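You operate a simulated robot arm through the tools that you are given. There is no shell and no other tool. Be economical: measure what you need, move in short steps, check, and stop when the job is done.

You are at the controls of a simulated two-armed robot. One attempt, no reset.

JOB
Rinse and blow-dry the blue nozzle in the black ring, then rack it.
Fine: spin it meanwhile; stop before opening; seat by the rinse valve.

It is judged by the outcome, as a careful person would: the job done as asked, and still so three seconds after it is handed in. It fails if anything else is knocked over, pushed out of place, dropped, spilled or broken.

ROBOT AND FRAMES
Two 7-joint arms with two-finger parallel grippers on one trunk, on a base that drives. Base frame: it is fixed to the floor where the robot stands at the start and does not move with it; the origin is under the middle of the robot, x ahead of it, y to its left, z up; the surface under the hand at the start is at about z = 900. Units: mm, degrees, N and s.
The left shoulder is at the start at [64, 182, 1137], the right one opposite. With the tool pointing down near the work surface each hand reaches from about 300 to 740 mm from the robot's upright axis, wherever it stands, measured 20 degrees to its own side. Places, roughly: blue rack seat by the rinse valve [500, -400, 900]; blue shaker [500, -900, 900]; blue tap handle [700, 200, 1000]; clear hood [600, -200, 1000]; purple brush arm [600, 0, 1000]; red drain valve [600, 300, 1000]; steel basin [600, -200, 1000]; yellow knob [500, 300, 900]. Payload 3.91 kg a hand.
The tool frame of a hand sits at the grasp point between the pads (the TCP): z along the fingers, y along the line on which they close. The tips reach 30 mm beyond it. Largest opening 110 mm; finger width 20, thickness 10; the body of the gripper, 48 by 112 mm, starts 55 mm behind the TCP.
Orientation is that of the tool frame in the base frame, as a unit quaternion [w, x, y, z]. With the fingers straight down and closing along the base's y, the tool's x points along the base's -x, its y along +y and its z along -z.

CONTROLS
- The arms move only by the tool apply_moves. It takes "left_plan", "right_plan" or both (then of equal length, played together; a hand with none holds still); each is a list of rows, each a list of 3 entries, a list of its own where there are three numbers: the gripper command, from -1 (shut) to 1 (fully open), values between in proportion, then the shift along the tool's x, y, z in units of 50 mm (1.0 is 50 mm), then the turn, a rotation vector about the tool's x, y, z in units of 5 degrees (1.0 is 5 degrees). In form: [[jaw, [x, y, z], [rx, ry, rz]], ...]. A call has 1 to 20 rows; each row shifts and turns the commanded pose from where the row before left it, along the tool's axes as they then stand. A call with a number of a shift or a turn outside -1 to 1 is refused whole. Rows are played at 5 a second. More than 50 mm and 8.6 degrees between two rows, or a gripper value outside its range, and nothing of the call is played. Where a pose cannot be reached the arm comes as near as it can. A force on the tool above 90 N (or 10 N above the force at the start of the call, whichever is more), or a blocked arm, ends the call early, and 0.2 s more pass. Each finger travels about 72 mm/s and halts on what it meets, pressing with about 26 N; the grip force reading is that of the motor and also rises with nothing between the fingers. The clock runs only during rows and for 0.2 s after the last one: add rows that do not move to give the fingers time. It gives the time, the measured TCP pose, the force on the tool (base axes), the opening and the grip force at its end, in the units of the frame above (readings bear some noise), with the torque about the TCP (base axes, N m) and any sound that the robot's microphone picked up.
- Cameras (640 x 400 px; columns grow to the right, rows downward): "scene" is now at [204.8, -19.6, 1358]; the picture's right is [-0.14, -0.99, 0.00], its down [-0.36, 0.05, -0.93] and it looks along [0.92, -0.13, -0.36] (base axes); focal length 214 px, centre (320, 200). "left" rides on the left gripper at [72, -17, -103] in its tool frame; the picture's right is [0.23, 0.97, 0.00], its down [-0.76, 0.18, -0.62] and it looks along [-0.61, 0.14, 0.78] (tool axes); focal length 222 px, centre (320, 200). "right" rides on the right gripper at [72, 17, -103] in its tool frame; the picture's right is [-0.23, 0.97, 0.00], its down [-0.76, -0.18, -0.62] and it looks along [-0.61, -0.14, 0.78] (tool axes); focal length 222 px, centre (320, 200). There is no depth. A picture from a camera that has moved, and an enlarged one, comes with that camera's place and axes in the base frame and with its lens. The place of the scene camera against the robot may be out by one fixed shift of up to 12 mm in any direction.
- snapshot(camera): a new picture of that camera. No time passes.
- slide_trunk(by): slides the trunk up (or, below 0, down) by that many mm; the arms and the scene camera ride with it, the base frame stays. It gives what a move gives, with no picture.
- drive_base(legs): drives the robot by 1 to 6 legs, each [ahead, left, turn to the left] in mm, mm and degrees, along the robot's own axes; the way and the turn of a leg run together, so that a leg with both is an arc; at most 1500 mm and 180 degrees a leg. The arms and the cameras ride along, it lands a little off, and it stops where it bumps. It gives what a move gives.
- pan_tilt(pan, tilt): turns the head with the scene camera to pan (to the left, within 80 degrees either way) and tilt (down, from -29 to 69), counted from straight ahead of the robot. It gives what a move gives.
- close_up(camera, box): a new picture of the part [left, top, right, bottom] of that camera's present view, enlarged. No time passes.
- hand_in(): hands the job in; it is judged then, once.

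Go step by step. Nothing tells you exact positions but the pictures and the camera data: compare them with the known pose of the tool, close in by small moves and look again before you grip or let go. The budget is 120 turns and 92 pictures, counting those below and the enlarged ones. Unless the task says otherwise, let go and move clear before handing in, and close with one line.

The tools are called after "Call:" by a JSON object that holds its "api" and its "payload". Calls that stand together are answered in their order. apply_moves: Moves the arms, as the interface text tells. Its arguments: {"type":"object","properties":{"left_plan":{"type":"array","items":{"type":"array"}},"right_plan":{"type":"array","items":{"type":"array"}}},"required":[]} The other tools are called the same way: slide_trunk (by) slides the trunk up or down; drive_base (legs) drives the base; pan_tilt (pan, tilt) turns the head that bears the scene camera; snapshot (camera) takes a picture; close_up (camera, box) takes an enlarged picture of a part of a camera's view; hand_in () hands the job in.

At the start:

```text
clock: 0.0
left_ee_pos: [365.9, -8.3, 1268.4]
left_ee_rot: [0.0, 0.0, 1.0, -0.001]
left_wrist_force: [-0.8, 0.4, 0.1]
left_torque: [0.02, 0.01, 0.01]
left_grip_width: 110.2
left_grip_force: 0.0
right_ee_pos: [424.4, -417.9, 1285.5]
right_ee_rot: [0.0, 0.0, 1.0, 0.0]
right_wrist_force: [0.0, 0.1, 1.1]
right_torque: [0.05, 0.01, -0.01]
right_grip_width: 110.2
right_grip_force: 0.0
trunk travel left (down, up): [-400.0, 114.0]
robot x, y, heading: [1.1, -3.6, -0.2]
head pan, tilt: [-8.1, 21.0]
```

scene: 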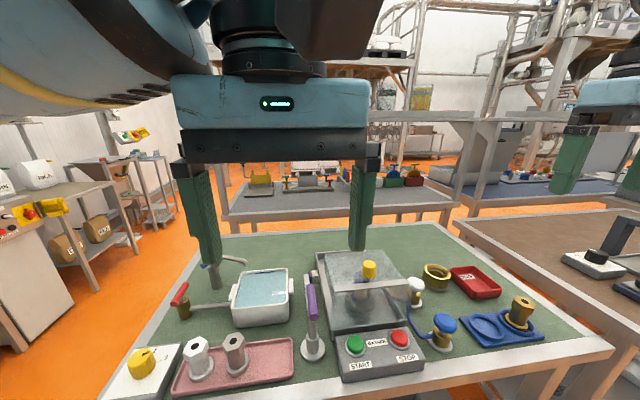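
right: 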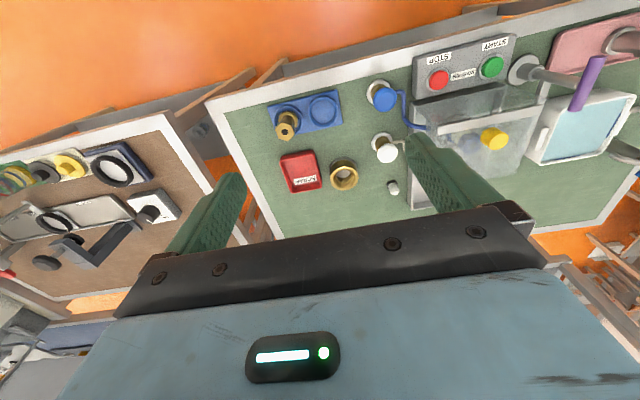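
left: 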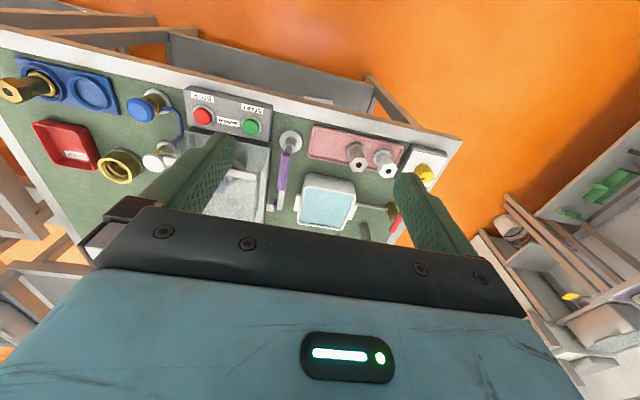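

I see a bench with a hood, buttons, valves, a blue rack with a brass nozzle, and a neighbouring bench on the right with ringed items. I will enlarge the details first.

Call:
{"api": "close_up", "payload": {"camera": "scene", "box": [300, 230, 560, 390]}}

Call:
{"api": "close_up", "payload": {"camera": "scene", "box": [100, 230, 360, 390]}}

Call:
{"api": "close_up", "payload": {"camera": "right", "box": [0, 80, 240, 300]}}

Call:
{"api": "pan_tilt", "payload": {"pan": -45, "tilt": 30}}

Call:
{"api": "snapshot", "payload": {"camera": "scene"}}

```text
2.46 times, centred on (430, 310) of scene
camera zoom: at [204.8, -19.6, 1358.0], right [-0.14, -0.99, 0.0], down [-0.36, 0.05, -0.93], along [0.92, -0.13, -0.36], focal length 528 px, centre (49, -71)
```

zoom: 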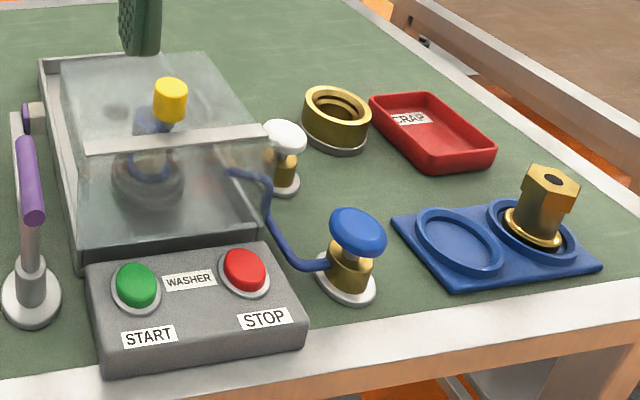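

```text
2.46 times, centred on (230, 310) of scene
camera zoom: at [204.8, -19.6, 1358.0], right [-0.14, -0.99, 0.0], down [-0.36, 0.05, -0.93], along [0.92, -0.13, -0.36], focal length 528 px, centre (542, -71)
```

zoom: 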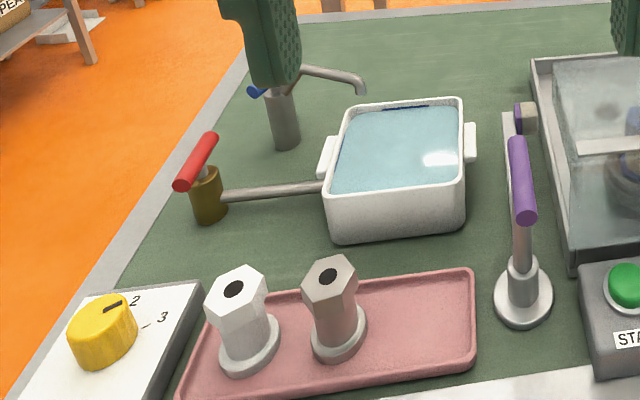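

```text
1.82 times, centred on (120, 190) of right
camera zoom: at [352.1, -402.0, 1389.4], right [0.23, 0.97, 0.0], down [0.76, -0.18, 0.62], along [0.61, -0.14, -0.78], focal length 404 px, centre (684, 218)
```

zoom: 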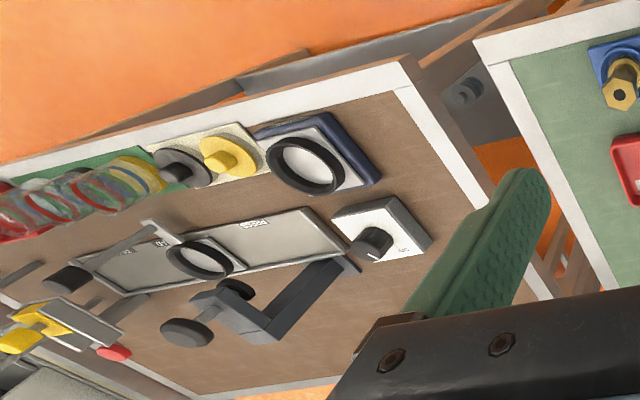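

```text
clock: 1.0
left_ee_pos: [366.3, -8.4, 1268.4]
left_ee_rot: [-0.001, -0.001, 1.0, 0.001]
left_wrist_force: [0.1, 1.0, 0.0]
left_torque: [0.01, 0.0, -0.01]
left_grip_width: 110.0
left_grip_force: 0.1
right_ee_pos: [424.6, -418.7, 1285.2]
right_ee_rot: [-0.001, 0.001, 1.0, -0.001]
right_wrist_force: [0.2, -0.3, 0.0]
right_torque: [-0.02, -0.02, 0.02]
right_grip_width: 109.8
right_grip_force: 0.1
trunk travel left (down, up): [-400.0, 114.0]
robot x, y, heading: [-0.1, -1.1, -0.1]
head pan, tilt: [-45.0, 30.0]
```

```text
85 pictures are left
camera scene: at [179.6, -68.5, 1346.3], right [-0.68, -0.73, 0.0], down [-0.35, 0.32, -0.88], along [0.65, -0.6, -0.47], focal length 214 px, centre (320, 200)
```

scene: 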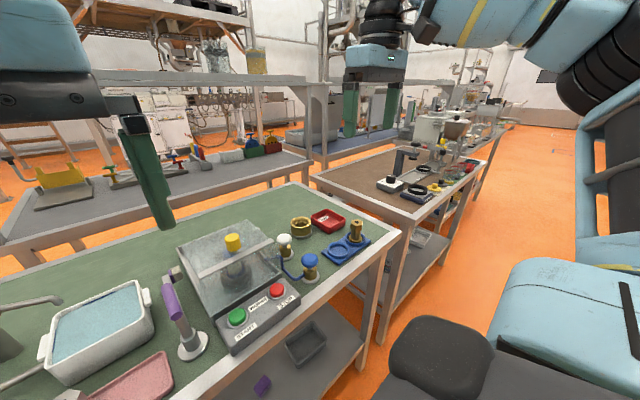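

The nozzle is likely inside the clear hood; I look closer from several angles.

Call:
{"api": "close_up", "payload": {"camera": "scene", "box": [160, 200, 320, 340]}}

Call:
{"api": "close_up", "payload": {"camera": "right", "box": [360, 30, 560, 190]}}

Call:
{"api": "close_up", "payload": {"camera": "scene", "box": [260, 190, 400, 300]}}

```text
2.86 times, centred on (240, 270) of scene
camera zoom: at [179.6, -68.5, 1346.3], right [-0.68, -0.73, 0.0], down [-0.35, 0.32, -0.88], along [0.65, -0.6, -0.47], focal length 613 px, centre (549, 0)
```

zoom: 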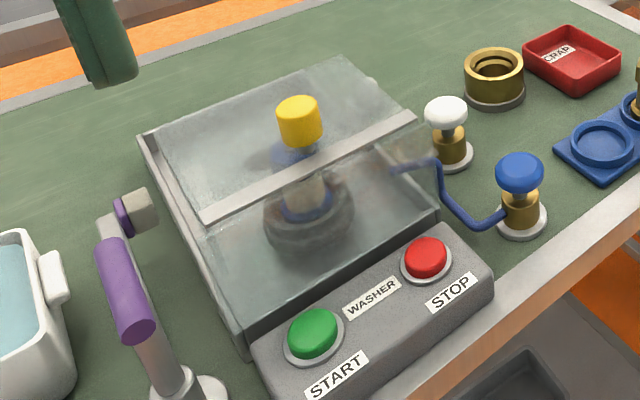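

```text
2.50 times, centred on (460, 110) of right
camera zoom: at [352.1, -402.0, 1389.3], right [0.23, 0.97, 0.0], down [0.76, -0.18, 0.62], along [0.61, -0.14, -0.78], focal length 555 px, centre (-30, 425)
```

zoom: 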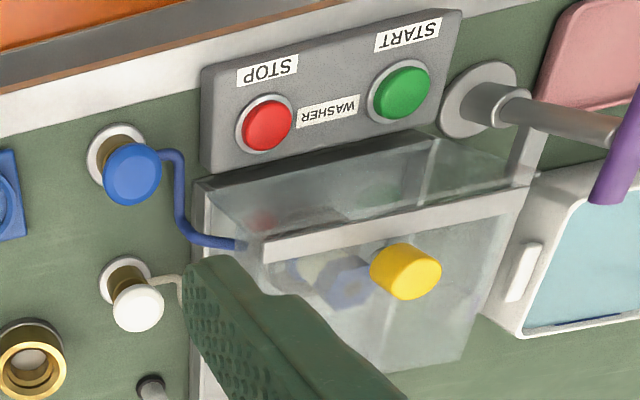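

```text
3.64 times, centred on (330, 245) of scene
camera zoom: at [179.6, -68.5, 1346.3], right [-0.68, -0.73, 0.0], down [-0.35, 0.32, -0.88], along [0.65, -0.6, -0.47], focal length 780 px, centre (284, 36)
```

zoom: 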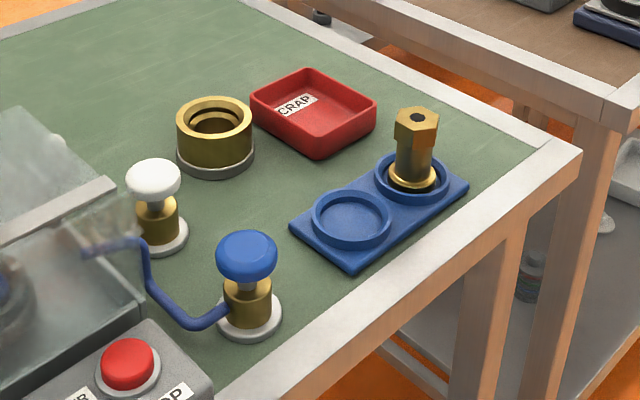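

The nozzle stands in a chuck inside the hood (yellow knob near 545,-170,1070); blue = rinse, white = likely air. I move the left arm aside and look again.

Call:
{"api": "apply_moves", "payload": {"left_plan": [[1, [0, 1, 0], [0, 0, 0]], [1, [0, 1, 0], [0, 0, 0]], [1, [0, 1, 0], [0, 0, 0]], [1, [0, 1, 0], [0, 0, 0]], [1, [0, 1, 0], [0, 0, 0]]]}}

Call:
{"api": "pan_tilt", "payload": {"pan": -20, "tilt": 42}}

Call:
{"api": "snapshot", "payload": {"camera": "scene"}}

Call:
{"api": "close_up", "payload": {"camera": "scene", "box": [230, 100, 430, 230]}}

```text
clock: 2.2
left_ee_pos: [362.8, 244.1, 1268.6]
left_ee_rot: [0.001, 0.002, 1.0, -0.002]
left_wrist_force: [0.1, -0.4, 0.5]
left_torque: [-0.04, -0.02, 0.03]
left_grip_width: 109.9
left_grip_force: 0.1
right_ee_pos: [424.7, -415.7, 1286.8]
right_ee_rot: [0.001, 0.0, 1.0, -0.001]
right_wrist_force: [-0.5, -0.9, -0.5]
right_torque: [-0.05, 0.0, 0.02]
right_grip_width: 109.9
right_grip_force: 0.0
trunk travel left (down, up): [-400.0, 114.0]
robot x, y, heading: [-1.1, 0.9, -0.2]
head pan, tilt: [-45.0, 30.0]
```

```text
clock: 3.1
left_ee_pos: [363.0, 241.8, 1268.5]
left_ee_rot: [0.0, 0.0, 1.0, 0.0]
left_wrist_force: [0.2, -0.1, 0.1]
left_torque: [-0.03, 0.01, -0.01]
left_grip_width: 109.7
left_grip_force: 0.1
right_ee_pos: [423.7, -417.5, 1285.8]
right_ee_rot: [0.0, 0.0, 1.0, 0.0]
right_wrist_force: [0.7, -0.2, 0.3]
right_torque: [0.0, 0.0, -0.02]
right_grip_width: 110.1
right_grip_force: 0.0
trunk travel left (down, up): [-400.0, 114.0]
robot x, y, heading: [-0.2, 1.0, -0.2]
head pan, tilt: [-20.0, 42.0]
```

```text
81 pictures are left
camera scene: at [191.2, -35.2, 1325.3], right [-0.34, -0.94, 0.0], down [-0.63, 0.23, -0.74], along [0.7, -0.25, -0.67], focal length 214 px, centre (320, 200)
```

scene: 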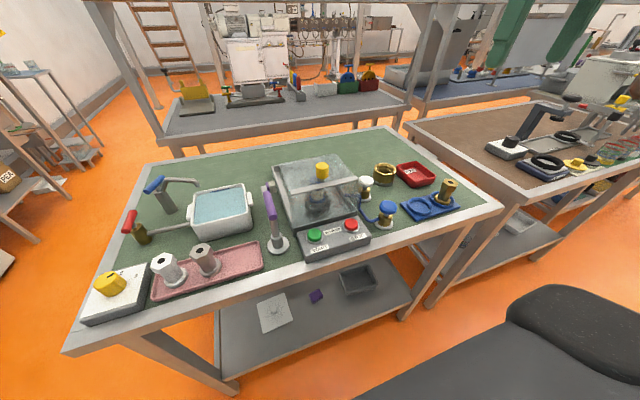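

```text
3.08 times, centred on (330, 165) of scene
camera zoom: at [191.2, -35.2, 1325.3], right [-0.34, -0.94, 0.0], down [-0.63, 0.23, -0.74], along [0.7, -0.25, -0.67], focal length 660 px, centre (289, 308)
```

zoom: 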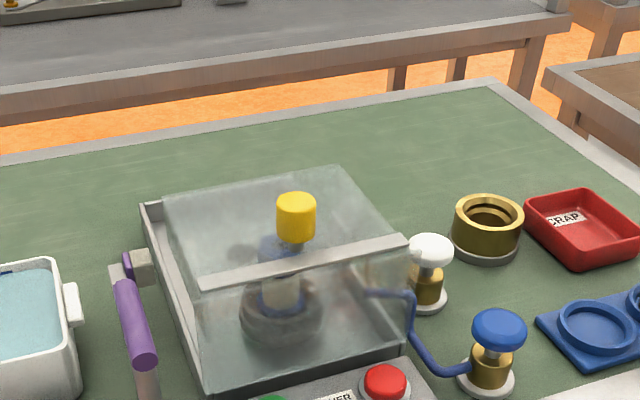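

Valves and rack are clear. I bring the right hand's camera around to the right side of the hood to see how it opens.

Call:
{"api": "apply_moves", "payload": {"right_plan": [[1, [-0.4, -0.6, 0.1], [0, 0, -1]], [1, [-0.4, -0.6, 0.1], [0, 0, -1]], [1, [-0.4, -0.6, 0.1], [0, 0, -1]], [1, [-0.4, -0.4, 0.1], [0, 0, -1]], [1, [-0.4, 0, 0.1], [0, 0, -1]], [1, [-0.4, 0, 0.1], [0, 0, -1]], [1, [0, 0, 0.1], [0, 0, -1]], [1, [0, 0, 0.1], [0, 0, -1]], [1, [0, 0, 0], [0, 0, -1]], [1, [0, 0, 0], [0, 0, -1]], [1, [0, 0, 0], [0, 0, -1]], [1, [0, 0, 0], [0, 0, -1]]]}}

Call:
{"api": "snapshot", "payload": {"camera": "right"}}

```text
clock: 5.7
left_ee_pos: [363.9, 242.4, 1268.2]
left_ee_rot: [0.0, 0.0, 1.0, 0.0]
left_wrist_force: [-0.3, -0.9, 0.4]
left_torque: [0.02, -0.01, -0.02]
left_grip_width: 110.2
left_grip_force: 0.0
right_ee_pos: [553.2, -501.2, 1246.3]
right_ee_rot: [0.0, -0.501, 0.866, 0.001]
right_wrist_force: [1.0, 0.3, 0.4]
right_torque: [0.02, -0.01, -0.02]
right_grip_width: 110.0
right_grip_force: 0.0
trunk travel left (down, up): [-400.0, 114.0]
robot x, y, heading: [0.3, 0.3, 0.2]
head pan, tilt: [-20.0, 42.0]
```

```text
79 pictures are left
camera right: at [502.4, -556.7, 1349.3], right [-0.73, 0.68, 0.0], down [0.53, 0.57, 0.62], along [0.43, 0.46, -0.78], focal length 222 px, centre (320, 200)
```

right: 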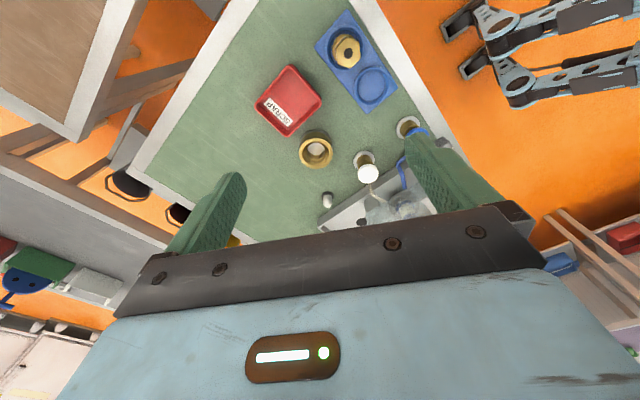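

The camera looks nearly straight down at the top edge of its picture; I shift the hand over the hood for an overhead view.

Call:
{"api": "apply_moves", "payload": {"right_plan": [[1, [-0.8, 0.2, -0.3], [0, 0, 0]], [1, [-0.8, 0.2, -0.3], [0, 0, 0]], [1, [-0.8, 0.2, -0.2], [0, 0, 0]], [1, [-0.8, 0.2, 0], [0, 0, 0]], [1, [-0.8, 0, 0], [0, 0, 0]]]}}

Call:
{"api": "snapshot", "payload": {"camera": "right"}}

```text
clock: 6.9
left_ee_pos: [364.0, 241.3, 1267.6]
left_ee_rot: [0.001, 0.0, 1.0, 0.0]
left_wrist_force: [0.0, -0.5, -0.1]
left_torque: [0.02, 0.01, 0.03]
left_grip_width: 110.0
left_grip_force: 0.0
right_ee_pos: [567.9, -317.3, 1251.0]
right_ee_rot: [0.003, -0.499, 0.867, -0.001]
right_wrist_force: [-0.8, -0.5, -0.3]
right_torque: [0.02, -0.01, 0.0]
right_grip_width: 109.8
right_grip_force: 0.1
right hand out of reach, approached as far as the arm can: row 2, 3, 4, 5
trunk travel left (down, up): [-400.0, 114.0]
robot x, y, heading: [1.2, 0.1, 0.0]
head pan, tilt: [-20.0, 42.0]
```

```text
78 pictures are left
camera right: at [516.7, -372.7, 1354.0], right [-0.73, 0.68, 0.0], down [0.53, 0.57, 0.63], along [0.43, 0.46, -0.78], focal length 222 px, centre (320, 200)
```

right: 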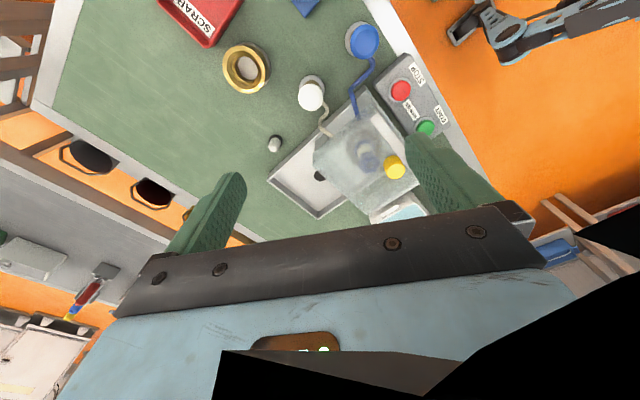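

Call:
{"api": "close_up", "payload": {"camera": "right", "box": [220, 10, 460, 230]}}

```text
1.82 times, centred on (340, 120) of right
camera zoom: at [516.7, -372.7, 1354.0], right [-0.73, 0.68, 0.0], down [0.53, 0.57, 0.63], along [0.43, 0.46, -0.78], focal length 404 px, centre (284, 346)
```

zoom: 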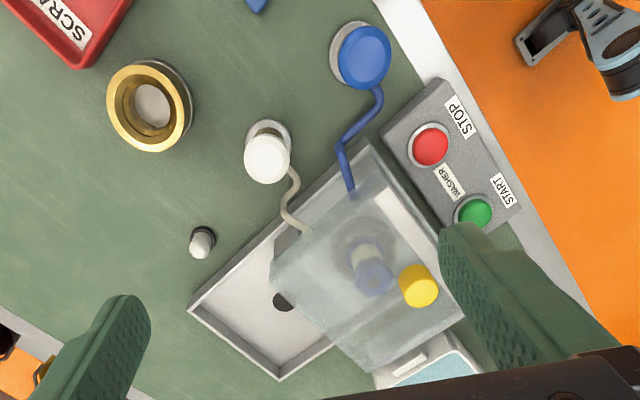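

The basin runs x≈520–795, y≈-250…-83; the hood covers its front half. START ≈ (481,-132), STOP ≈ (481,-219), rinse valve ≈ (490,-316), air valve ≈ (595,-312). I bring the closed right hand above START, tilted so the wrist clears the hood.

Call:
{"api": "apply_moves", "payload": {"right_plan": [[1, [0, 0, 0], [0, 0, 1]], [1, [0, 0, 0], [0, 0, 1]], [1, [0, 0, 0], [0, 0, 1]], [1, [0, 0, 0], [0, 0, 1]], [1, [0, 0, 0], [0, 0, 1]], [1, [0, 0, 0], [0, 0, 1]], [1, [0, 0, 0], [0, 0, 1]], [1, [0, 0, 0], [0, 0, 1]], [-1, [0, 0, 0], [0, 0, 1]], [-1, [0, 0, 0], [0, 0, 1]], [-1, [0, 0, 0], [0, 0, 1]], [-1, [0, 0, 0], [0, 0, 1]]]}}

```text
clock: 9.5
left_ee_pos: [364.9, 242.2, 1266.9]
left_ee_rot: [-0.001, 0.0, 1.0, 0.0]
left_wrist_force: [-0.4, -0.3, -0.5]
left_torque: [-0.02, -0.01, 0.0]
left_grip_width: 110.1
left_grip_force: 0.0
right_ee_pos: [567.8, -317.0, 1249.1]
right_ee_rot: [0.0, 0.002, 1.0, 0.0]
right_wrist_force: [-0.1, -0.1, 0.4]
right_torque: [0.0, -0.01, -0.01]
right_grip_width: 0.0
right_grip_force: 25.5
trunk travel left (down, up): [-400.0, 114.0]
robot x, y, heading: [-1.5, 2.0, 0.3]
head pan, tilt: [-20.0, 42.0]
```

Now above START.

Call:
{"api": "apply_moves", "payload": {"right_plan": [[-1, [0.5, 0.9, 0], [0, -1, 0]], [-1, [0.5, 0.9, 0], [0, -1, 0]], [-1, [0.5, 0.9, 0], [0, -1, 0]], [-1, [0.5, 0.9, 0], [0, -1, 0]], [-1, [0, 0.1, 0.7], [0, 0, 0]], [-1, [0, 0, 0.7], [0, 0, 0]]]}}

Call:
{"api": "snapshot", "payload": {"camera": "right"}}

Call:
{"api": "snapshot", "payload": {"camera": "scene"}}

```text
refused: row 1 steps farther than a row can; nothing moved
```

```text
76 pictures are left
camera right: at [495.8, -302.0, 1352.9], right [0.23, 0.97, 0.0], down [0.76, -0.18, 0.62], along [0.61, -0.14, -0.78], focal length 222 px, centre (320, 200)
```

right: 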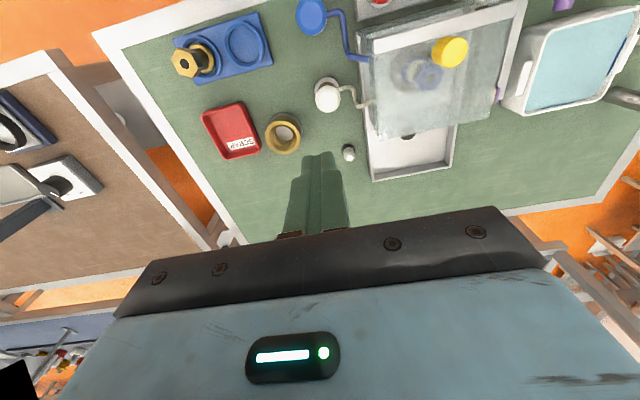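

```text
75 pictures are left
camera scene: at [191.3, -35.2, 1325.3], right [-0.34, -0.94, 0.0], down [-0.63, 0.23, -0.74], along [0.7, -0.25, -0.67], focal length 214 px, centre (320, 200)
```

scene: 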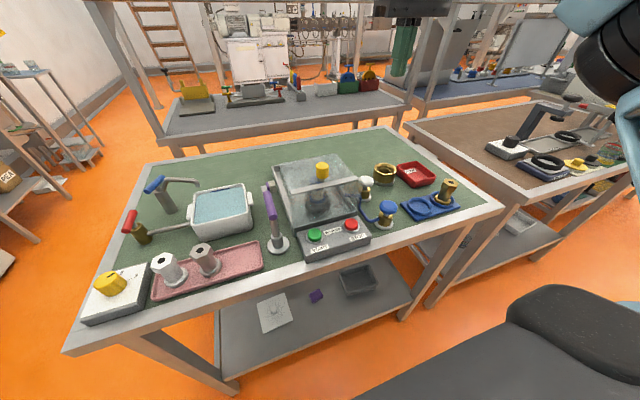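

Call:
{"api": "close_up", "payload": {"camera": "right", "box": [290, 0, 530, 190]}}

Call:
{"api": "apply_moves", "payload": {"right_plan": [[-1, [0.4, 0.8, 0], [0, -1, 0]], [-1, [0.4, 0.8, 0], [0, -1, 0]], [-1, [0.4, 0.8, 0], [0, -1, 0]], [-1, [0.4, 0.8, 0], [0, -1, 0]], [-1, [0.4, 0.5, 0.6], [0, 0, 0]], [-1, [0, 0, 0.8], [0, 0, 0]]]}}

Call:
{"api": "snapshot", "payload": {"camera": "right"}}

Call:
{"api": "snapshot", "payload": {"camera": "scene"}}

```text
2.11 times, centred on (410, 95) of right
camera zoom: at [495.8, -302.0, 1352.9], right [0.23, 0.97, 0.0], down [0.76, -0.18, 0.62], along [0.61, -0.14, -0.78], focal length 468 px, centre (130, 421)
```

zoom: 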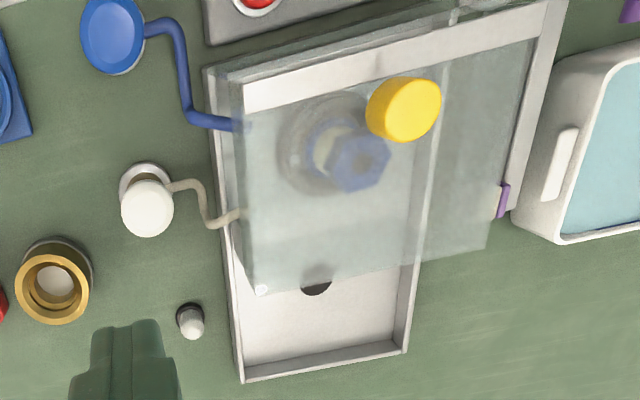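

```text
clock: 10.9
left_ee_pos: [364.4, 241.3, 1268.5]
left_ee_rot: [0.0, 0.001, 1.0, 0.001]
left_wrist_force: [0.4, 1.1, 0.0]
left_torque: [0.02, 0.01, -0.02]
left_grip_width: 110.0
left_grip_force: 0.1
right_ee_pos: [495.5, -132.0, 1166.8]
right_ee_rot: [0.174, 0.001, 0.985, 0.002]
right_wrist_force: [-0.5, 0.7, 0.5]
right_torque: [0.0, 0.01, -0.02]
right_grip_width: 0.0
right_grip_force: 26.0
trunk travel left (down, up): [-400.0, 114.0]
robot x, y, heading: [4.4, -0.8, 0.2]
head pan, tilt: [-20.0, 42.0]
```

```text
73 pictures are left
camera right: at [392.0, -116.8, 1239.1], right [0.21, 0.97, 0.08], down [0.5, -0.18, 0.85], along [0.84, -0.14, -0.53], focal length 222 px, centre (320, 200)
```

right: 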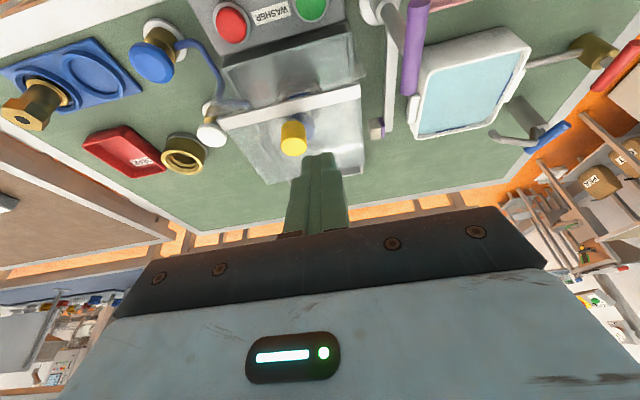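

```text
72 pictures are left
camera scene: at [191.1, -35.4, 1325.3], right [-0.34, -0.94, 0.0], down [-0.63, 0.23, -0.74], along [0.7, -0.25, -0.67], focal length 214 px, centre (320, 200)
```

scene: 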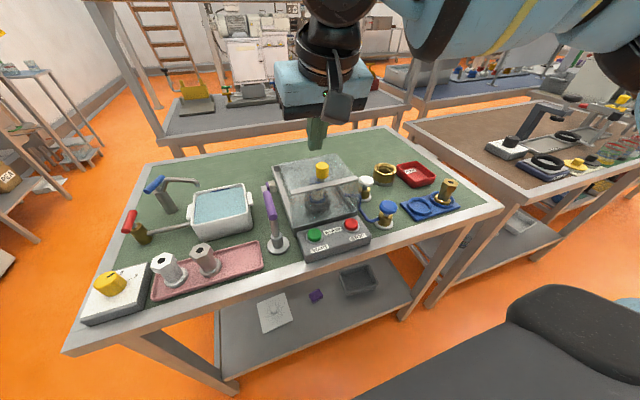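

Triangulated: START (484,-122,940), STOP (480,-212,940), rinse (487,-313,952), air (596,-309,953), hood knob (549,-167,1060). I lower onto START.

Call:
{"api": "apply_moves", "payload": {"right_plan": [[-1, [0.3, 0.04, 0.665], [0, 0, 0]], [-1, [0.3, 0.04, 0.665], [0, 0, 0]], [-1, [0.3, 0.04, 0.665], [0, 0, 0]], [-1, [0.3, 0.04, 0.665], [0, 0, 0]], [-1, [0.3, 0.04, 0.665], [0, 0, 0]]]}}

Call:
{"api": "close_up", "payload": {"camera": "scene", "box": [250, 130, 430, 260]}}

Call:
{"api": "snapshot", "payload": {"camera": "right"}}

```text
clock: 12.1
left_ee_pos: [365.1, 240.5, 1268.5]
left_ee_rot: [0.0, 0.0, 1.0, 0.0]
left_wrist_force: [-0.5, 0.0, 0.1]
left_torque: [0.01, 0.0, -0.01]
left_grip_width: 109.9
left_grip_force: 0.0
right_ee_pos: [482.3, -122.2, 985.6]
right_ee_rot: [0.174, 0.0, 0.985, 0.002]
right_wrist_force: [0.1, -0.3, -0.5]
right_torque: [0.01, 0.01, 0.01]
right_grip_width: 0.1
right_grip_force: 26.2
trunk travel left (down, up): [-400.0, 114.0]
robot x, y, heading: [-0.4, 0.9, -0.1]
head pan, tilt: [-20.0, 42.0]
```

```text
3.08 times, centred on (340, 195) of scene
camera zoom: at [191.8, -35.4, 1325.2], right [-0.34, -0.94, 0.0], down [-0.63, 0.23, -0.74], along [0.7, -0.25, -0.67], focal length 660 px, centre (258, 215)
```

zoom: 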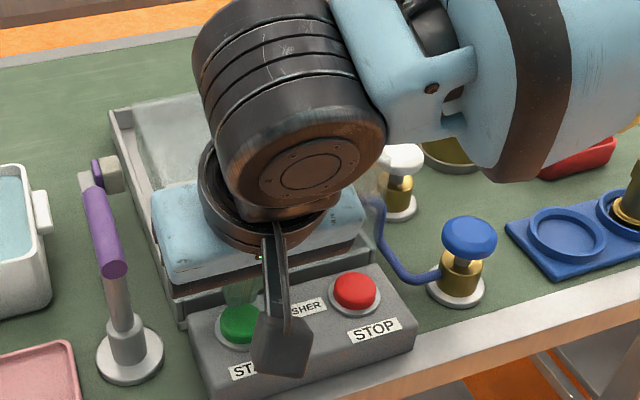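

```text
70 pictures are left
camera right: at [378.5, -106.4, 1057.7], right [0.21, 0.97, 0.08], down [0.5, -0.18, 0.85], along [0.84, -0.14, -0.53], focal length 222 px, centre (320, 200)
```

right: 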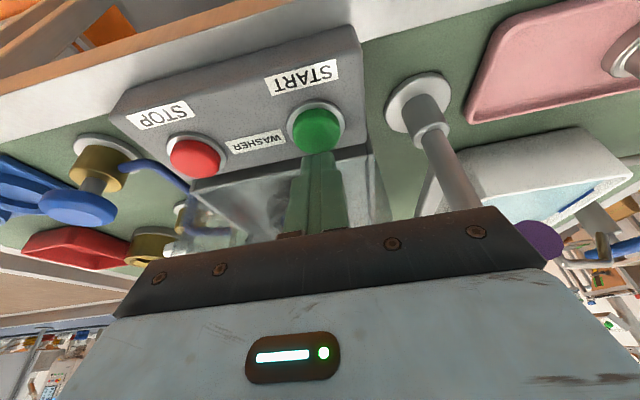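

The tip is right over the green button; press down in small steps.

Call:
{"api": "apply_moves", "payload": {"right_plan": [[-1, [0.1, 0, 0.04], [0, 0, 0]], [-1, [0.027, 0, 0.075], [0, 0, 0]], [-1, [0.027, 0, 0.075], [0, 0, 0]], [-1, [0.027, 0, 0.075], [0, 0, 0]], [-1, [0.027, 0, 0.075], [0, 0, 0]]]}}

```text
clock: 13.3
left_ee_pos: [362.0, 242.3, 1268.5]
left_ee_rot: [0.001, 0.0, 1.0, 0.0]
left_wrist_force: [0.0, 0.0, 0.4]
left_torque: [0.0, -0.02, 0.03]
left_grip_width: 109.9
left_grip_force: 0.0
right_ee_pos: [477.1, -123.0, 969.8]
right_ee_rot: [0.178, 0.0, 0.984, 0.001]
right_wrist_force: [0.2, -3.6, 25.8]
right_torque: [-0.12, -0.01, 0.06]
right_grip_width: 0.0
right_grip_force: 25.8
trunk travel left (down, up): [-400.0, 114.0]
robot x, y, heading: [1.4, 3.1, -0.4]
head pan, tilt: [-20.0, 42.0]
heard: click
```

A click: START pressed. I lift off and listen/look.

Call:
{"api": "apply_moves", "payload": {"right_plan": [[-1, [-0.2, 0, -0.56], [0, 0, 0]], [-1, [-0.2, 0, -0.56], [0, 0, 0]], [-1, [-0.2, 0, -0.56], [0, 0, 0]], [-1, [-0.2, 0, -0.56], [0, 0, 0]], [-1, [0, -0.9, 0], [0, 0, 0]], [-1, [0, -0.9, 0], [0, 0, 0]], [-1, [0, -0.9, 0], [0, 0, 0]], [-1, [0, -0.9, 0], [0, 0, 0]]]}}

Call:
{"api": "close_up", "payload": {"camera": "scene", "box": [250, 130, 430, 260]}}

```text
clock: 15.1
left_ee_pos: [362.8, 239.6, 1268.8]
left_ee_rot: [0.001, -0.001, 1.0, 0.001]
left_wrist_force: [-0.6, 0.8, -0.4]
left_torque: [0.01, -0.04, 0.01]
left_grip_width: 109.9
left_grip_force: 0.0
right_ee_pos: [473.3, -303.5, 1084.1]
right_ee_rot: [0.173, 0.0, 0.985, 0.002]
right_wrist_force: [0.6, -0.8, 0.4]
right_torque: [0.01, -0.01, -0.01]
right_grip_width: 0.0
right_grip_force: 25.6
trunk travel left (down, up): [-400.0, 114.0]
robot x, y, heading: [-0.6, -0.9, -0.2]
head pan, tilt: [-20.0, 42.0]
```

```text
3.08 times, centred on (340, 195) of scene
camera zoom: at [190.8, -36.5, 1325.3], right [-0.34, -0.94, 0.0], down [-0.63, 0.23, -0.74], along [0.7, -0.25, -0.67], focal length 660 px, centre (258, 215)
```

zoom: 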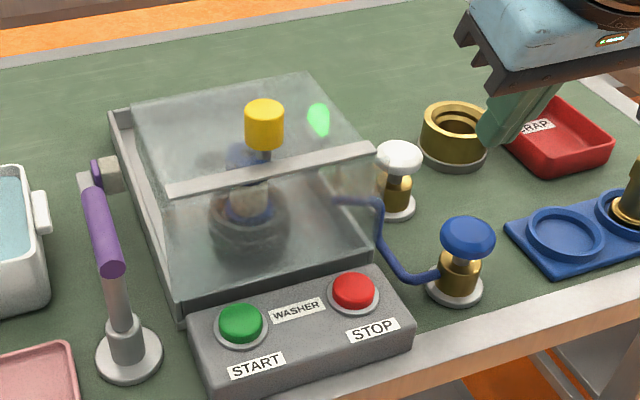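

The running lamp is green: it spins. Now the blue rinse valve: approach and press gently.

Call:
{"api": "apply_moves", "payload": {"right_plan": [[-1, [0.1, -0.063, 0.52], [0, 0, 0]], [-1, [0.1, -0.063, 0.52], [0, 0, 0]], [-1, [0.1, -0.063, 0.52], [0, 0, 0]], [-1, [0.027, 0, 0.075], [0, 0, 0]], [-1, [0.027, 0, 0.075], [0, 0, 0]]]}}

Call:
{"api": "snapshot", "payload": {"camera": "right"}}

Call:
{"api": "close_up", "payload": {"camera": "scene", "box": [250, 130, 430, 260]}}

```text
clock: 16.3
left_ee_pos: [363.8, 240.9, 1267.3]
left_ee_rot: [0.0, 0.0, 1.0, 0.0]
left_wrist_force: [0.4, -0.1, 0.3]
left_torque: [0.01, 0.0, -0.02]
left_grip_width: 109.9
left_grip_force: 0.0
right_ee_pos: [489.7, -311.6, 998.2]
right_ee_rot: [0.175, 0.0, 0.985, 0.0]
right_wrist_force: [0.2, -0.4, 0.4]
right_torque: [0.03, 0.01, 0.03]
right_grip_width: 0.0
right_grip_force: 26.4
trunk travel left (down, up): [-400.0, 114.0]
robot x, y, heading: [-0.2, 0.8, -0.3]
head pan, tilt: [-20.0, 42.0]
```

```text
68 pictures are left
camera right: at [385.9, -295.8, 1070.2], right [0.21, 0.97, 0.08], down [0.5, -0.18, 0.85], along [0.84, -0.14, -0.53], focal length 222 px, centre (320, 200)
```

right: 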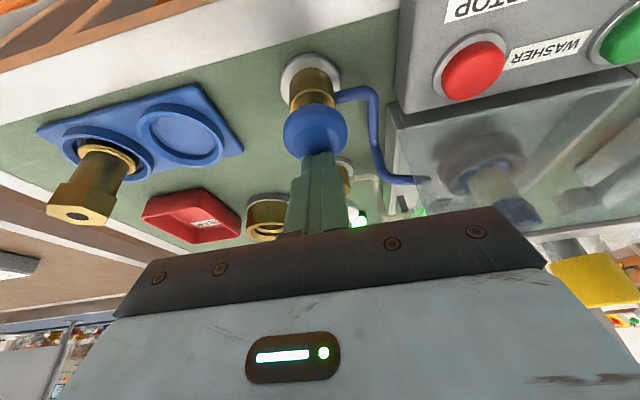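

```text
3.08 times, centred on (340, 195) of scene
camera zoom: at [191.4, -35.1, 1325.3], right [-0.34, -0.94, 0.0], down [-0.63, 0.23, -0.74], along [0.7, -0.25, -0.67], focal length 660 px, centre (258, 215)
```

zoom: 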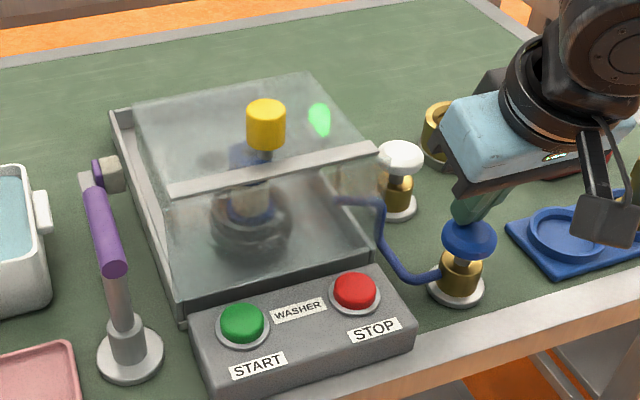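

Aligned with the blue head; press.

Call:
{"api": "apply_moves", "payload": {"right_plan": [[-1, [0.1, 0, 0.04], [0, 0, 0]], [-1, [0.027, 0, 0.075], [0, 0, 0]], [-1, [0.027, 0, 0.075], [0, 0, 0]], [-1, [0, 0, 0], [0, 0, 0]]]}}

Call:
{"api": "close_up", "payload": {"camera": "scene", "box": [250, 130, 430, 260]}}

```text
clock: 17.3
left_ee_pos: [364.1, 242.5, 1267.6]
left_ee_rot: [0.0, -0.001, 1.0, 0.0]
left_wrist_force: [-1.4, -0.3, 0.3]
left_torque: [-0.02, -0.05, -0.01]
left_grip_width: 110.0
left_grip_force: 0.0
right_ee_pos: [485.1, -310.7, 987.5]
right_ee_rot: [0.175, 0.001, 0.985, 0.0]
right_wrist_force: [0.8, -1.0, 4.0]
right_torque: [-0.02, -0.03, -0.06]
right_grip_width: 0.0
right_grip_force: 26.3
trunk travel left (down, up): [-400.0, 114.0]
robot x, y, heading: [-1.1, 2.0, -0.1]
head pan, tilt: [-20.0, 42.0]
heard: click
```

```text
3.08 times, centred on (340, 195) of scene
camera zoom: at [191.0, -35.1, 1325.4], right [-0.34, -0.94, 0.0], down [-0.63, 0.23, -0.74], along [0.7, -0.25, -0.67], focal length 660 px, centre (258, 215)
```

zoom: 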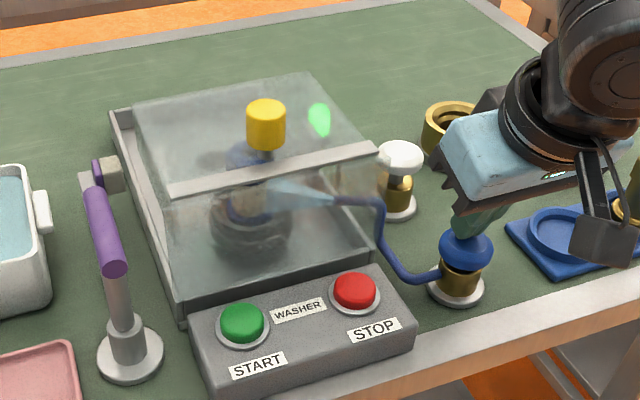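

Water is spraying on the spinning nozzle. I hold the valve for several seconds.

Call:
{"api": "apply_moves", "payload": {"right_plan": [[-1, [0.014, 0, 0.038], [0, 0, 0]], [-1, [0, 0, 0], [0, 0, 0]], [-1, [0, 0, 0], [0, 0, 0]], [-1, [0, 0, 0], [0, 0, 0]], [-1, [0, 0, 0], [0, 0, 0]], [-1, [0, 0, 0], [0, 0, 0]], [-1, [0, 0, 0], [0, 0, 0]], [-1, [0, 0, 0], [0, 0, 0]], [-1, [0, 0, 0], [0, 0, 0]], [-1, [0, 0, 0], [0, 0, 0]], [-1, [0, 0, 0], [0, 0, 0]], [-1, [0, 0, 0], [0, 0, 0]], [-1, [0, 0, 0], [0, 0, 0]], [-1, [0, 0, 0], [0, 0, 0]], [-1, [0, 0, 0], [0, 0, 0]], [-1, [0, 0, 0], [0, 0, 0]], [-1, [0, 0, 0], [0, 0, 0]], [-1, [0, 0, 0], [0, 0, 0]], [-1, [0, 0, 0], [0, 0, 0]], [-1, [0, 0, 0], [0, 0, 0]]]}}

Call:
{"api": "close_up", "payload": {"camera": "scene", "box": [250, 130, 430, 260]}}

```text
clock: 21.5
left_ee_pos: [363.2, 240.9, 1269.6]
left_ee_rot: [0.0, 0.0, 1.0, 0.001]
left_wrist_force: [-0.7, -0.1, -0.2]
left_torque: [0.01, 0.0, 0.01]
left_grip_width: 109.9
left_grip_force: 0.1
right_ee_pos: [484.8, -311.9, 985.1]
right_ee_rot: [0.174, -0.001, 0.985, 0.001]
right_wrist_force: [-0.4, 0.6, 4.5]
right_torque: [-0.01, -0.01, 0.01]
right_grip_width: 0.0
right_grip_force: 25.8
trunk travel left (down, up): [-400.0, 114.0]
robot x, y, heading: [1.7, -0.4, 0.0]
head pan, tilt: [-20.0, 42.0]
```

```text
3.08 times, centred on (340, 195) of scene
camera zoom: at [191.0, -35.0, 1325.4], right [-0.34, -0.94, 0.0], down [-0.63, 0.23, -0.74], along [0.7, -0.25, -0.67], focal length 660 px, centre (258, 215)
```

zoom: 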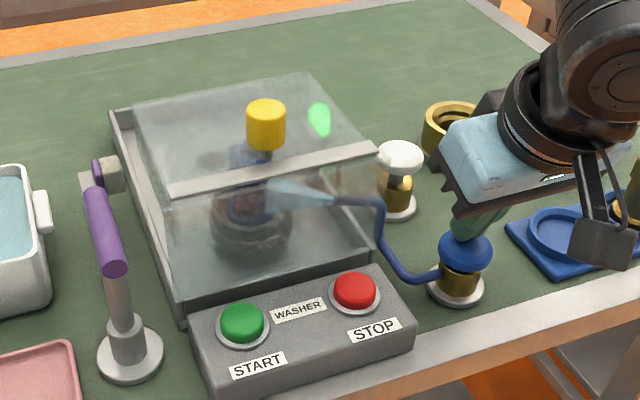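

Still rinsing; the body looks wet all round. I hold a bit longer and then release.

Call:
{"api": "apply_moves", "payload": {"right_plan": [[-1, [0, 0, 0], [0, 0, 0]], [-1, [0, 0, 0], [0, 0, 0]], [-1, [0, 0, 0], [0, 0, 0]], [-1, [0, 0, 0], [0, 0, 0]], [-1, [0, 0, 0], [0, 0, 0]], [-1, [0, 0, 0], [0, 0, 0]], [-1, [0, 0, 0], [0, 0, 0]], [-1, [0, 0, 0], [0, 0, 0]], [-1, [0, 0, 0], [0, 0, 0]], [-1, [0, 0, 0], [0, 0, 0]], [-1, [0, 0, 0], [0, 0, 0]], [-1, [0, 0, 0], [0, 0, 0]], [-1, [0, 0, 0], [0, 0, 0]], [-1, [0, 0, 0], [0, 0, 0]], [-1, [0, 0, 0], [0, 0, 0]], [-1, [-0.2, 0, -0.56], [0, 0, 0]], [-1, [-0.2, 0, -0.56], [0, 0, 0]]]}}

Call:
{"api": "close_up", "payload": {"camera": "scene", "box": [250, 130, 430, 260]}}

```text
clock: 25.1
left_ee_pos: [362.9, 241.6, 1267.6]
left_ee_rot: [0.0, 0.0, 1.0, 0.0]
left_wrist_force: [0.8, -0.1, 0.4]
left_torque: [0.0, -0.05, 0.03]
left_grip_width: 110.1
left_grip_force: 0.0
right_ee_pos: [485.0, -310.5, 1043.9]
right_ee_rot: [0.174, 0.0, 0.985, -0.001]
right_wrist_force: [-0.3, 0.4, -0.2]
right_torque: [0.0, 0.0, -0.01]
right_grip_width: 0.0
right_grip_force: 26.2
trunk travel left (down, up): [-400.0, 114.0]
robot x, y, heading: [0.8, -0.3, 0.1]
head pan, tilt: [-20.0, 42.0]
```

```text
3.08 times, centred on (340, 195) of scene
camera zoom: at [191.0, -35.0, 1325.3], right [-0.34, -0.94, 0.0], down [-0.63, 0.23, -0.74], along [0.7, -0.25, -0.67], focal length 660 px, centre (258, 215)
```

zoom: 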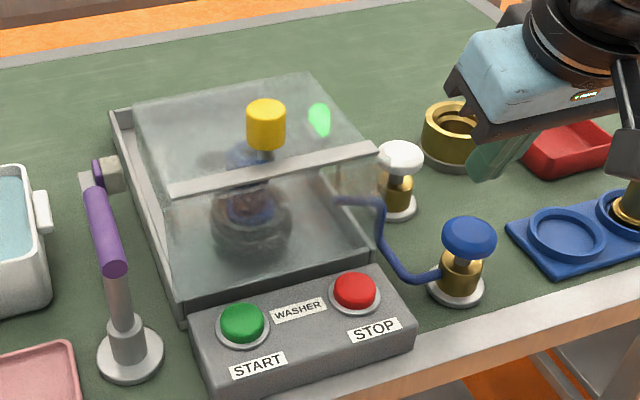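

Water off. Next the white air valve: lean the wrist away from the hood and come over it.

Call:
{"api": "apply_moves", "payload": {"right_plan": [[-1, [0, 0, 0], [-1, 0, 0]], [-1, [0, 0, 0], [-1, 0, 0]], [-1, [0, 0, 0], [-1, 0, 0]], [-1, [-0.47, -0.085, 0.32], [0, 0, 0]], [-1, [-0.47, -0.085, 0.32], [0, 0, 0]], [-1, [-0.47, -0.085, 0.32], [0, 0, 0]], [-1, [-0.47, -0.085, 0.32], [0, 0, 0]]]}}

Call:
{"api": "snapshot", "payload": {"camera": "right"}}

Call:
{"api": "close_up", "payload": {"camera": "scene", "box": [250, 130, 430, 260]}}

```text
clock: 26.7
left_ee_pos: [365.0, 241.3, 1268.0]
left_ee_rot: [0.0, 0.0, 1.0, 0.0]
left_wrist_force: [-0.4, -0.4, 0.0]
left_torque: [-0.01, 0.0, 0.01]
left_grip_width: 110.1
left_grip_force: 0.1
right_ee_pos: [596.8, -310.7, 1012.7]
right_ee_rot: [0.172, -0.022, 0.976, 0.129]
right_wrist_force: [0.6, 0.9, 0.0]
right_torque: [-0.04, 0.04, 0.0]
right_grip_width: 0.1
right_grip_force: 25.5
trunk travel left (down, up): [-400.0, 114.0]
robot x, y, heading: [4.6, -2.0, -0.2]
head pan, tilt: [-20.0, 42.0]
```

```text
63 pictures are left
camera right: at [493.0, -322.8, 1086.2], right [0.13, 0.94, 0.32], down [0.53, -0.33, 0.78], along [0.84, 0.07, -0.54], focal length 222 px, centre (320, 200)
```

right: 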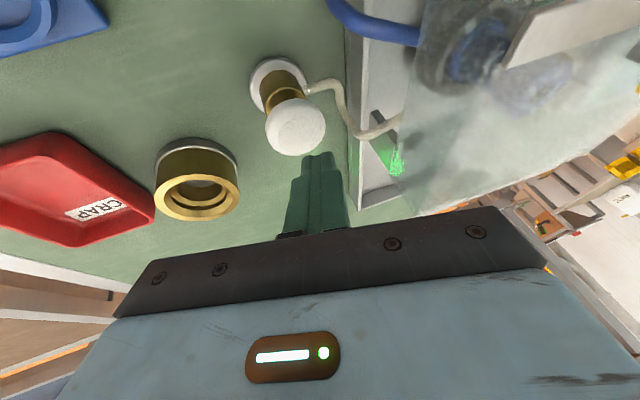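

```text
3.08 times, centred on (340, 195) of scene
camera zoom: at [192.3, -35.0, 1325.1], right [-0.34, -0.94, 0.0], down [-0.63, 0.23, -0.74], along [0.7, -0.25, -0.67], focal length 660 px, centre (258, 215)
```

zoom: 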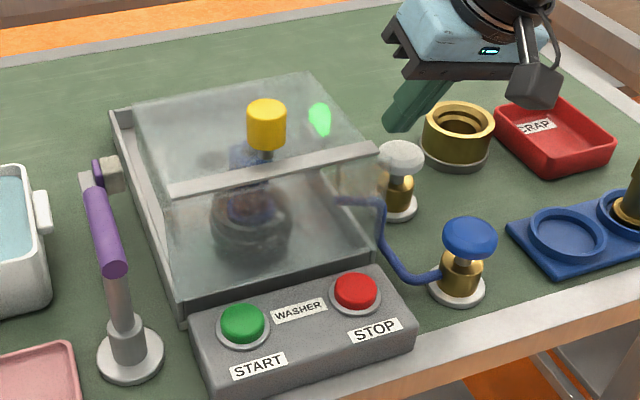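

Centred over the white head; go down.

Call:
{"api": "apply_moves", "payload": {"right_plan": [[-1, [0.04, -0.03, 0.11], [0, 0, 0]], [-1, [0.04, -0.03, 0.11], [0, 0, 0]], [-1, [0.027, -0.02, 0.073], [0, 0, 0]], [-1, [0.027, -0.02, 0.073], [0, 0, 0]], [-1, [0.027, -0.02, 0.073], [0, 0, 0]], [-1, [0, 0, 0], [0, 0, 0]]]}}

Call:
{"api": "close_up", "payload": {"camera": "scene", "box": [250, 130, 430, 260]}}

```text
clock: 28.1
left_ee_pos: [364.1, 240.5, 1269.1]
left_ee_rot: [0.0, 0.0, 1.0, 0.0]
left_wrist_force: [0.2, 0.5, -0.1]
left_torque: [0.0, 0.0, -0.01]
left_grip_width: 109.8
left_grip_force: 0.1
right_ee_pos: [595.2, -311.0, 990.8]
right_ee_rot: [0.173, -0.023, 0.976, 0.129]
right_wrist_force: [0.5, -0.6, 3.0]
right_torque: [0.01, -0.01, 0.01]
right_grip_width: 0.0
right_grip_force: 26.3
trunk travel left (down, up): [-400.0, 114.0]
robot x, y, heading: [0.9, 1.2, -0.2]
head pan, tilt: [-20.0, 42.0]
heard: click
```

```text
3.08 times, centred on (340, 195) of scene
camera zoom: at [191.0, -35.1, 1325.4], right [-0.34, -0.94, 0.0], down [-0.63, 0.23, -0.74], along [0.7, -0.25, -0.67], focal length 660 px, centre (258, 215)
```

zoom: 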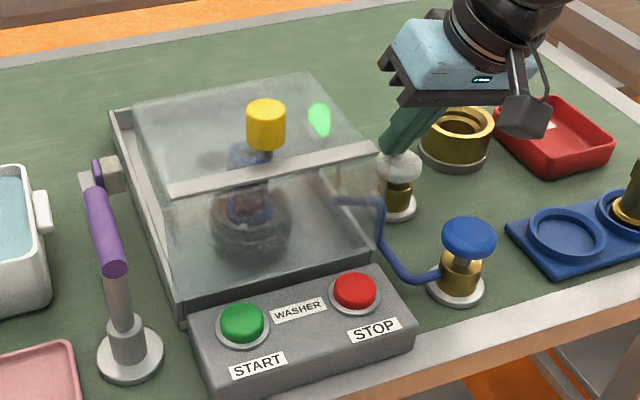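

Clicked. I press 3 mm deeper and hold for air.

Call:
{"api": "apply_moves", "payload": {"right_plan": [[-1, [0.02, -0.015, 0.055], [0, 0, 0]], [-1, [0, 0, 0], [0, 0, 0]], [-1, [0, 0, 0], [0, 0, 0]], [-1, [0, 0, 0], [0, 0, 0]], [-1, [0, 0, 0], [0, 0, 0]], [-1, [0, 0, 0], [0, 0, 0]], [-1, [0, 0, 0], [0, 0, 0]], [-1, [0, 0, 0], [0, 0, 0]], [-1, [0, 0, 0], [0, 0, 0]], [-1, [0, 0, 0], [0, 0, 0]], [-1, [0, 0, 0], [0, 0, 0]], [-1, [0, 0, 0], [0, 0, 0]], [-1, [0, 0, 0], [0, 0, 0]], [-1, [0, 0, 0], [0, 0, 0]], [-1, [0, 0, 0], [0, 0, 0]], [-1, [0, 0, 0], [0, 0, 0]], [-1, [0, 0, 0], [0, 0, 0]], [-1, [0, 0, 0], [0, 0, 0]], [-1, [0, 0, 0], [0, 0, 0]], [-1, [0, 0, 0], [0, 0, 0]]]}}

Call:
{"api": "close_up", "payload": {"camera": "scene", "box": [270, 140, 400, 230]}}

```text
clock: 32.3
left_ee_pos: [364.8, 242.4, 1269.2]
left_ee_rot: [0.001, 0.0, 1.0, 0.0]
left_wrist_force: [1.1, 1.2, -0.2]
left_torque: [0.0, 0.0, 0.03]
left_grip_width: 110.0
left_grip_force: 0.1
right_ee_pos: [596.4, -312.1, 987.7]
right_ee_rot: [0.172, -0.023, 0.976, 0.128]
right_wrist_force: [-0.5, -0.1, 3.6]
right_torque: [-0.02, -0.02, -0.01]
right_grip_width: 0.0
right_grip_force: 26.0
trunk travel left (down, up): [-400.0, 114.0]
robot x, y, heading: [0.3, 0.7, -0.0]
head pan, tilt: [-20.0, 42.0]
```

```text
4.44 times, centred on (335, 185) of scene
camera zoom: at [191.0, -35.0, 1325.4], right [-0.34, -0.94, 0.0], down [-0.63, 0.23, -0.74], along [0.7, -0.25, -0.67], focal length 953 px, centre (253, 267)
```

zoom: 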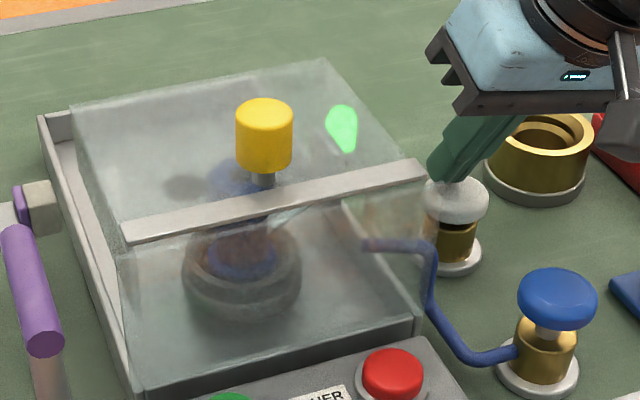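

Air is on. I keep blowing a while, then look again.

Call:
{"api": "apply_moves", "payload": {"right_plan": [[-1, [0, 0, 0], [0, 0, 0]], [-1, [0, 0, 0], [0, 0, 0]], [-1, [0, 0, 0], [0, 0, 0]], [-1, [0, 0, 0], [0, 0, 0]], [-1, [0, 0, 0], [0, 0, 0]], [-1, [0, 0, 0], [0, 0, 0]], [-1, [0, 0, 0], [0, 0, 0]], [-1, [0, 0, 0], [0, 0, 0]], [-1, [0, 0, 0], [0, 0, 0]], [-1, [0, 0, 0], [0, 0, 0]], [-1, [0, 0, 0], [0, 0, 0]], [-1, [0, 0, 0], [0, 0, 0]], [-1, [0, 0, 0], [0, 0, 0]], [-1, [0, 0, 0], [0, 0, 0]], [-1, [0, 0, 0], [0, 0, 0]], [-1, [0, 0, 0], [0, 0, 0]], [-1, [0, 0, 0], [0, 0, 0]], [-1, [0, 0, 0], [0, 0, 0]], [-1, [0, 0, 0], [0, 0, 0]], [-1, [0, 0, 0], [0, 0, 0]]]}}

Call:
{"api": "close_up", "payload": {"camera": "scene", "box": [270, 140, 400, 230]}}

Call:
{"api": "close_up", "payload": {"camera": "right", "box": [380, 0, 640, 200]}}

```text
clock: 36.5
left_ee_pos: [363.1, 242.3, 1267.7]
left_ee_rot: [0.0, 0.0, 1.0, 0.0]
left_wrist_force: [-0.6, 0.1, 0.9]
left_torque: [0.01, -0.01, -0.02]
left_grip_width: 110.1
left_grip_force: 0.1
right_ee_pos: [594.6, -309.6, 988.5]
right_ee_rot: [0.173, -0.023, 0.976, 0.128]
right_wrist_force: [0.9, 0.0, 3.9]
right_torque: [-0.03, -0.02, 0.0]
right_grip_width: 0.0
right_grip_force: 26.3
trunk travel left (down, up): [-400.0, 114.0]
robot x, y, heading: [1.0, 1.2, -0.2]
head pan, tilt: [-20.0, 42.0]
```

```text
4.44 times, centred on (335, 185) of scene
camera zoom: at [190.9, -35.0, 1325.4], right [-0.34, -0.94, 0.0], down [-0.63, 0.23, -0.74], along [0.7, -0.25, -0.67], focal length 953 px, centre (253, 267)
```

zoom: 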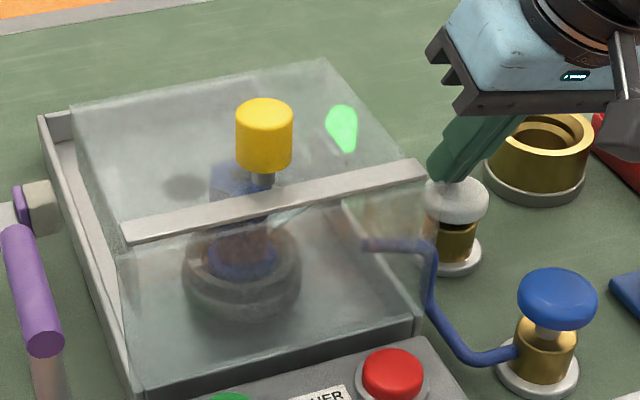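

```text
2.00 times, centred on (510, 100) of right
camera zoom: at [491.9, -322.9, 1060.1], right [0.13, 0.94, 0.31], down [0.52, -0.33, 0.78], along [0.84, 0.07, -0.54], focal length 444 px, centre (-60, 400)
```

zoom: 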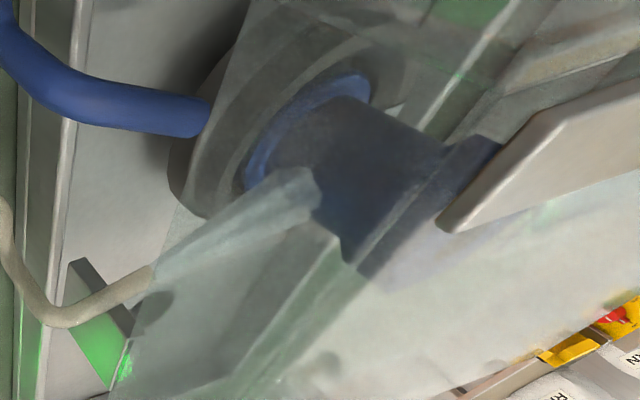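

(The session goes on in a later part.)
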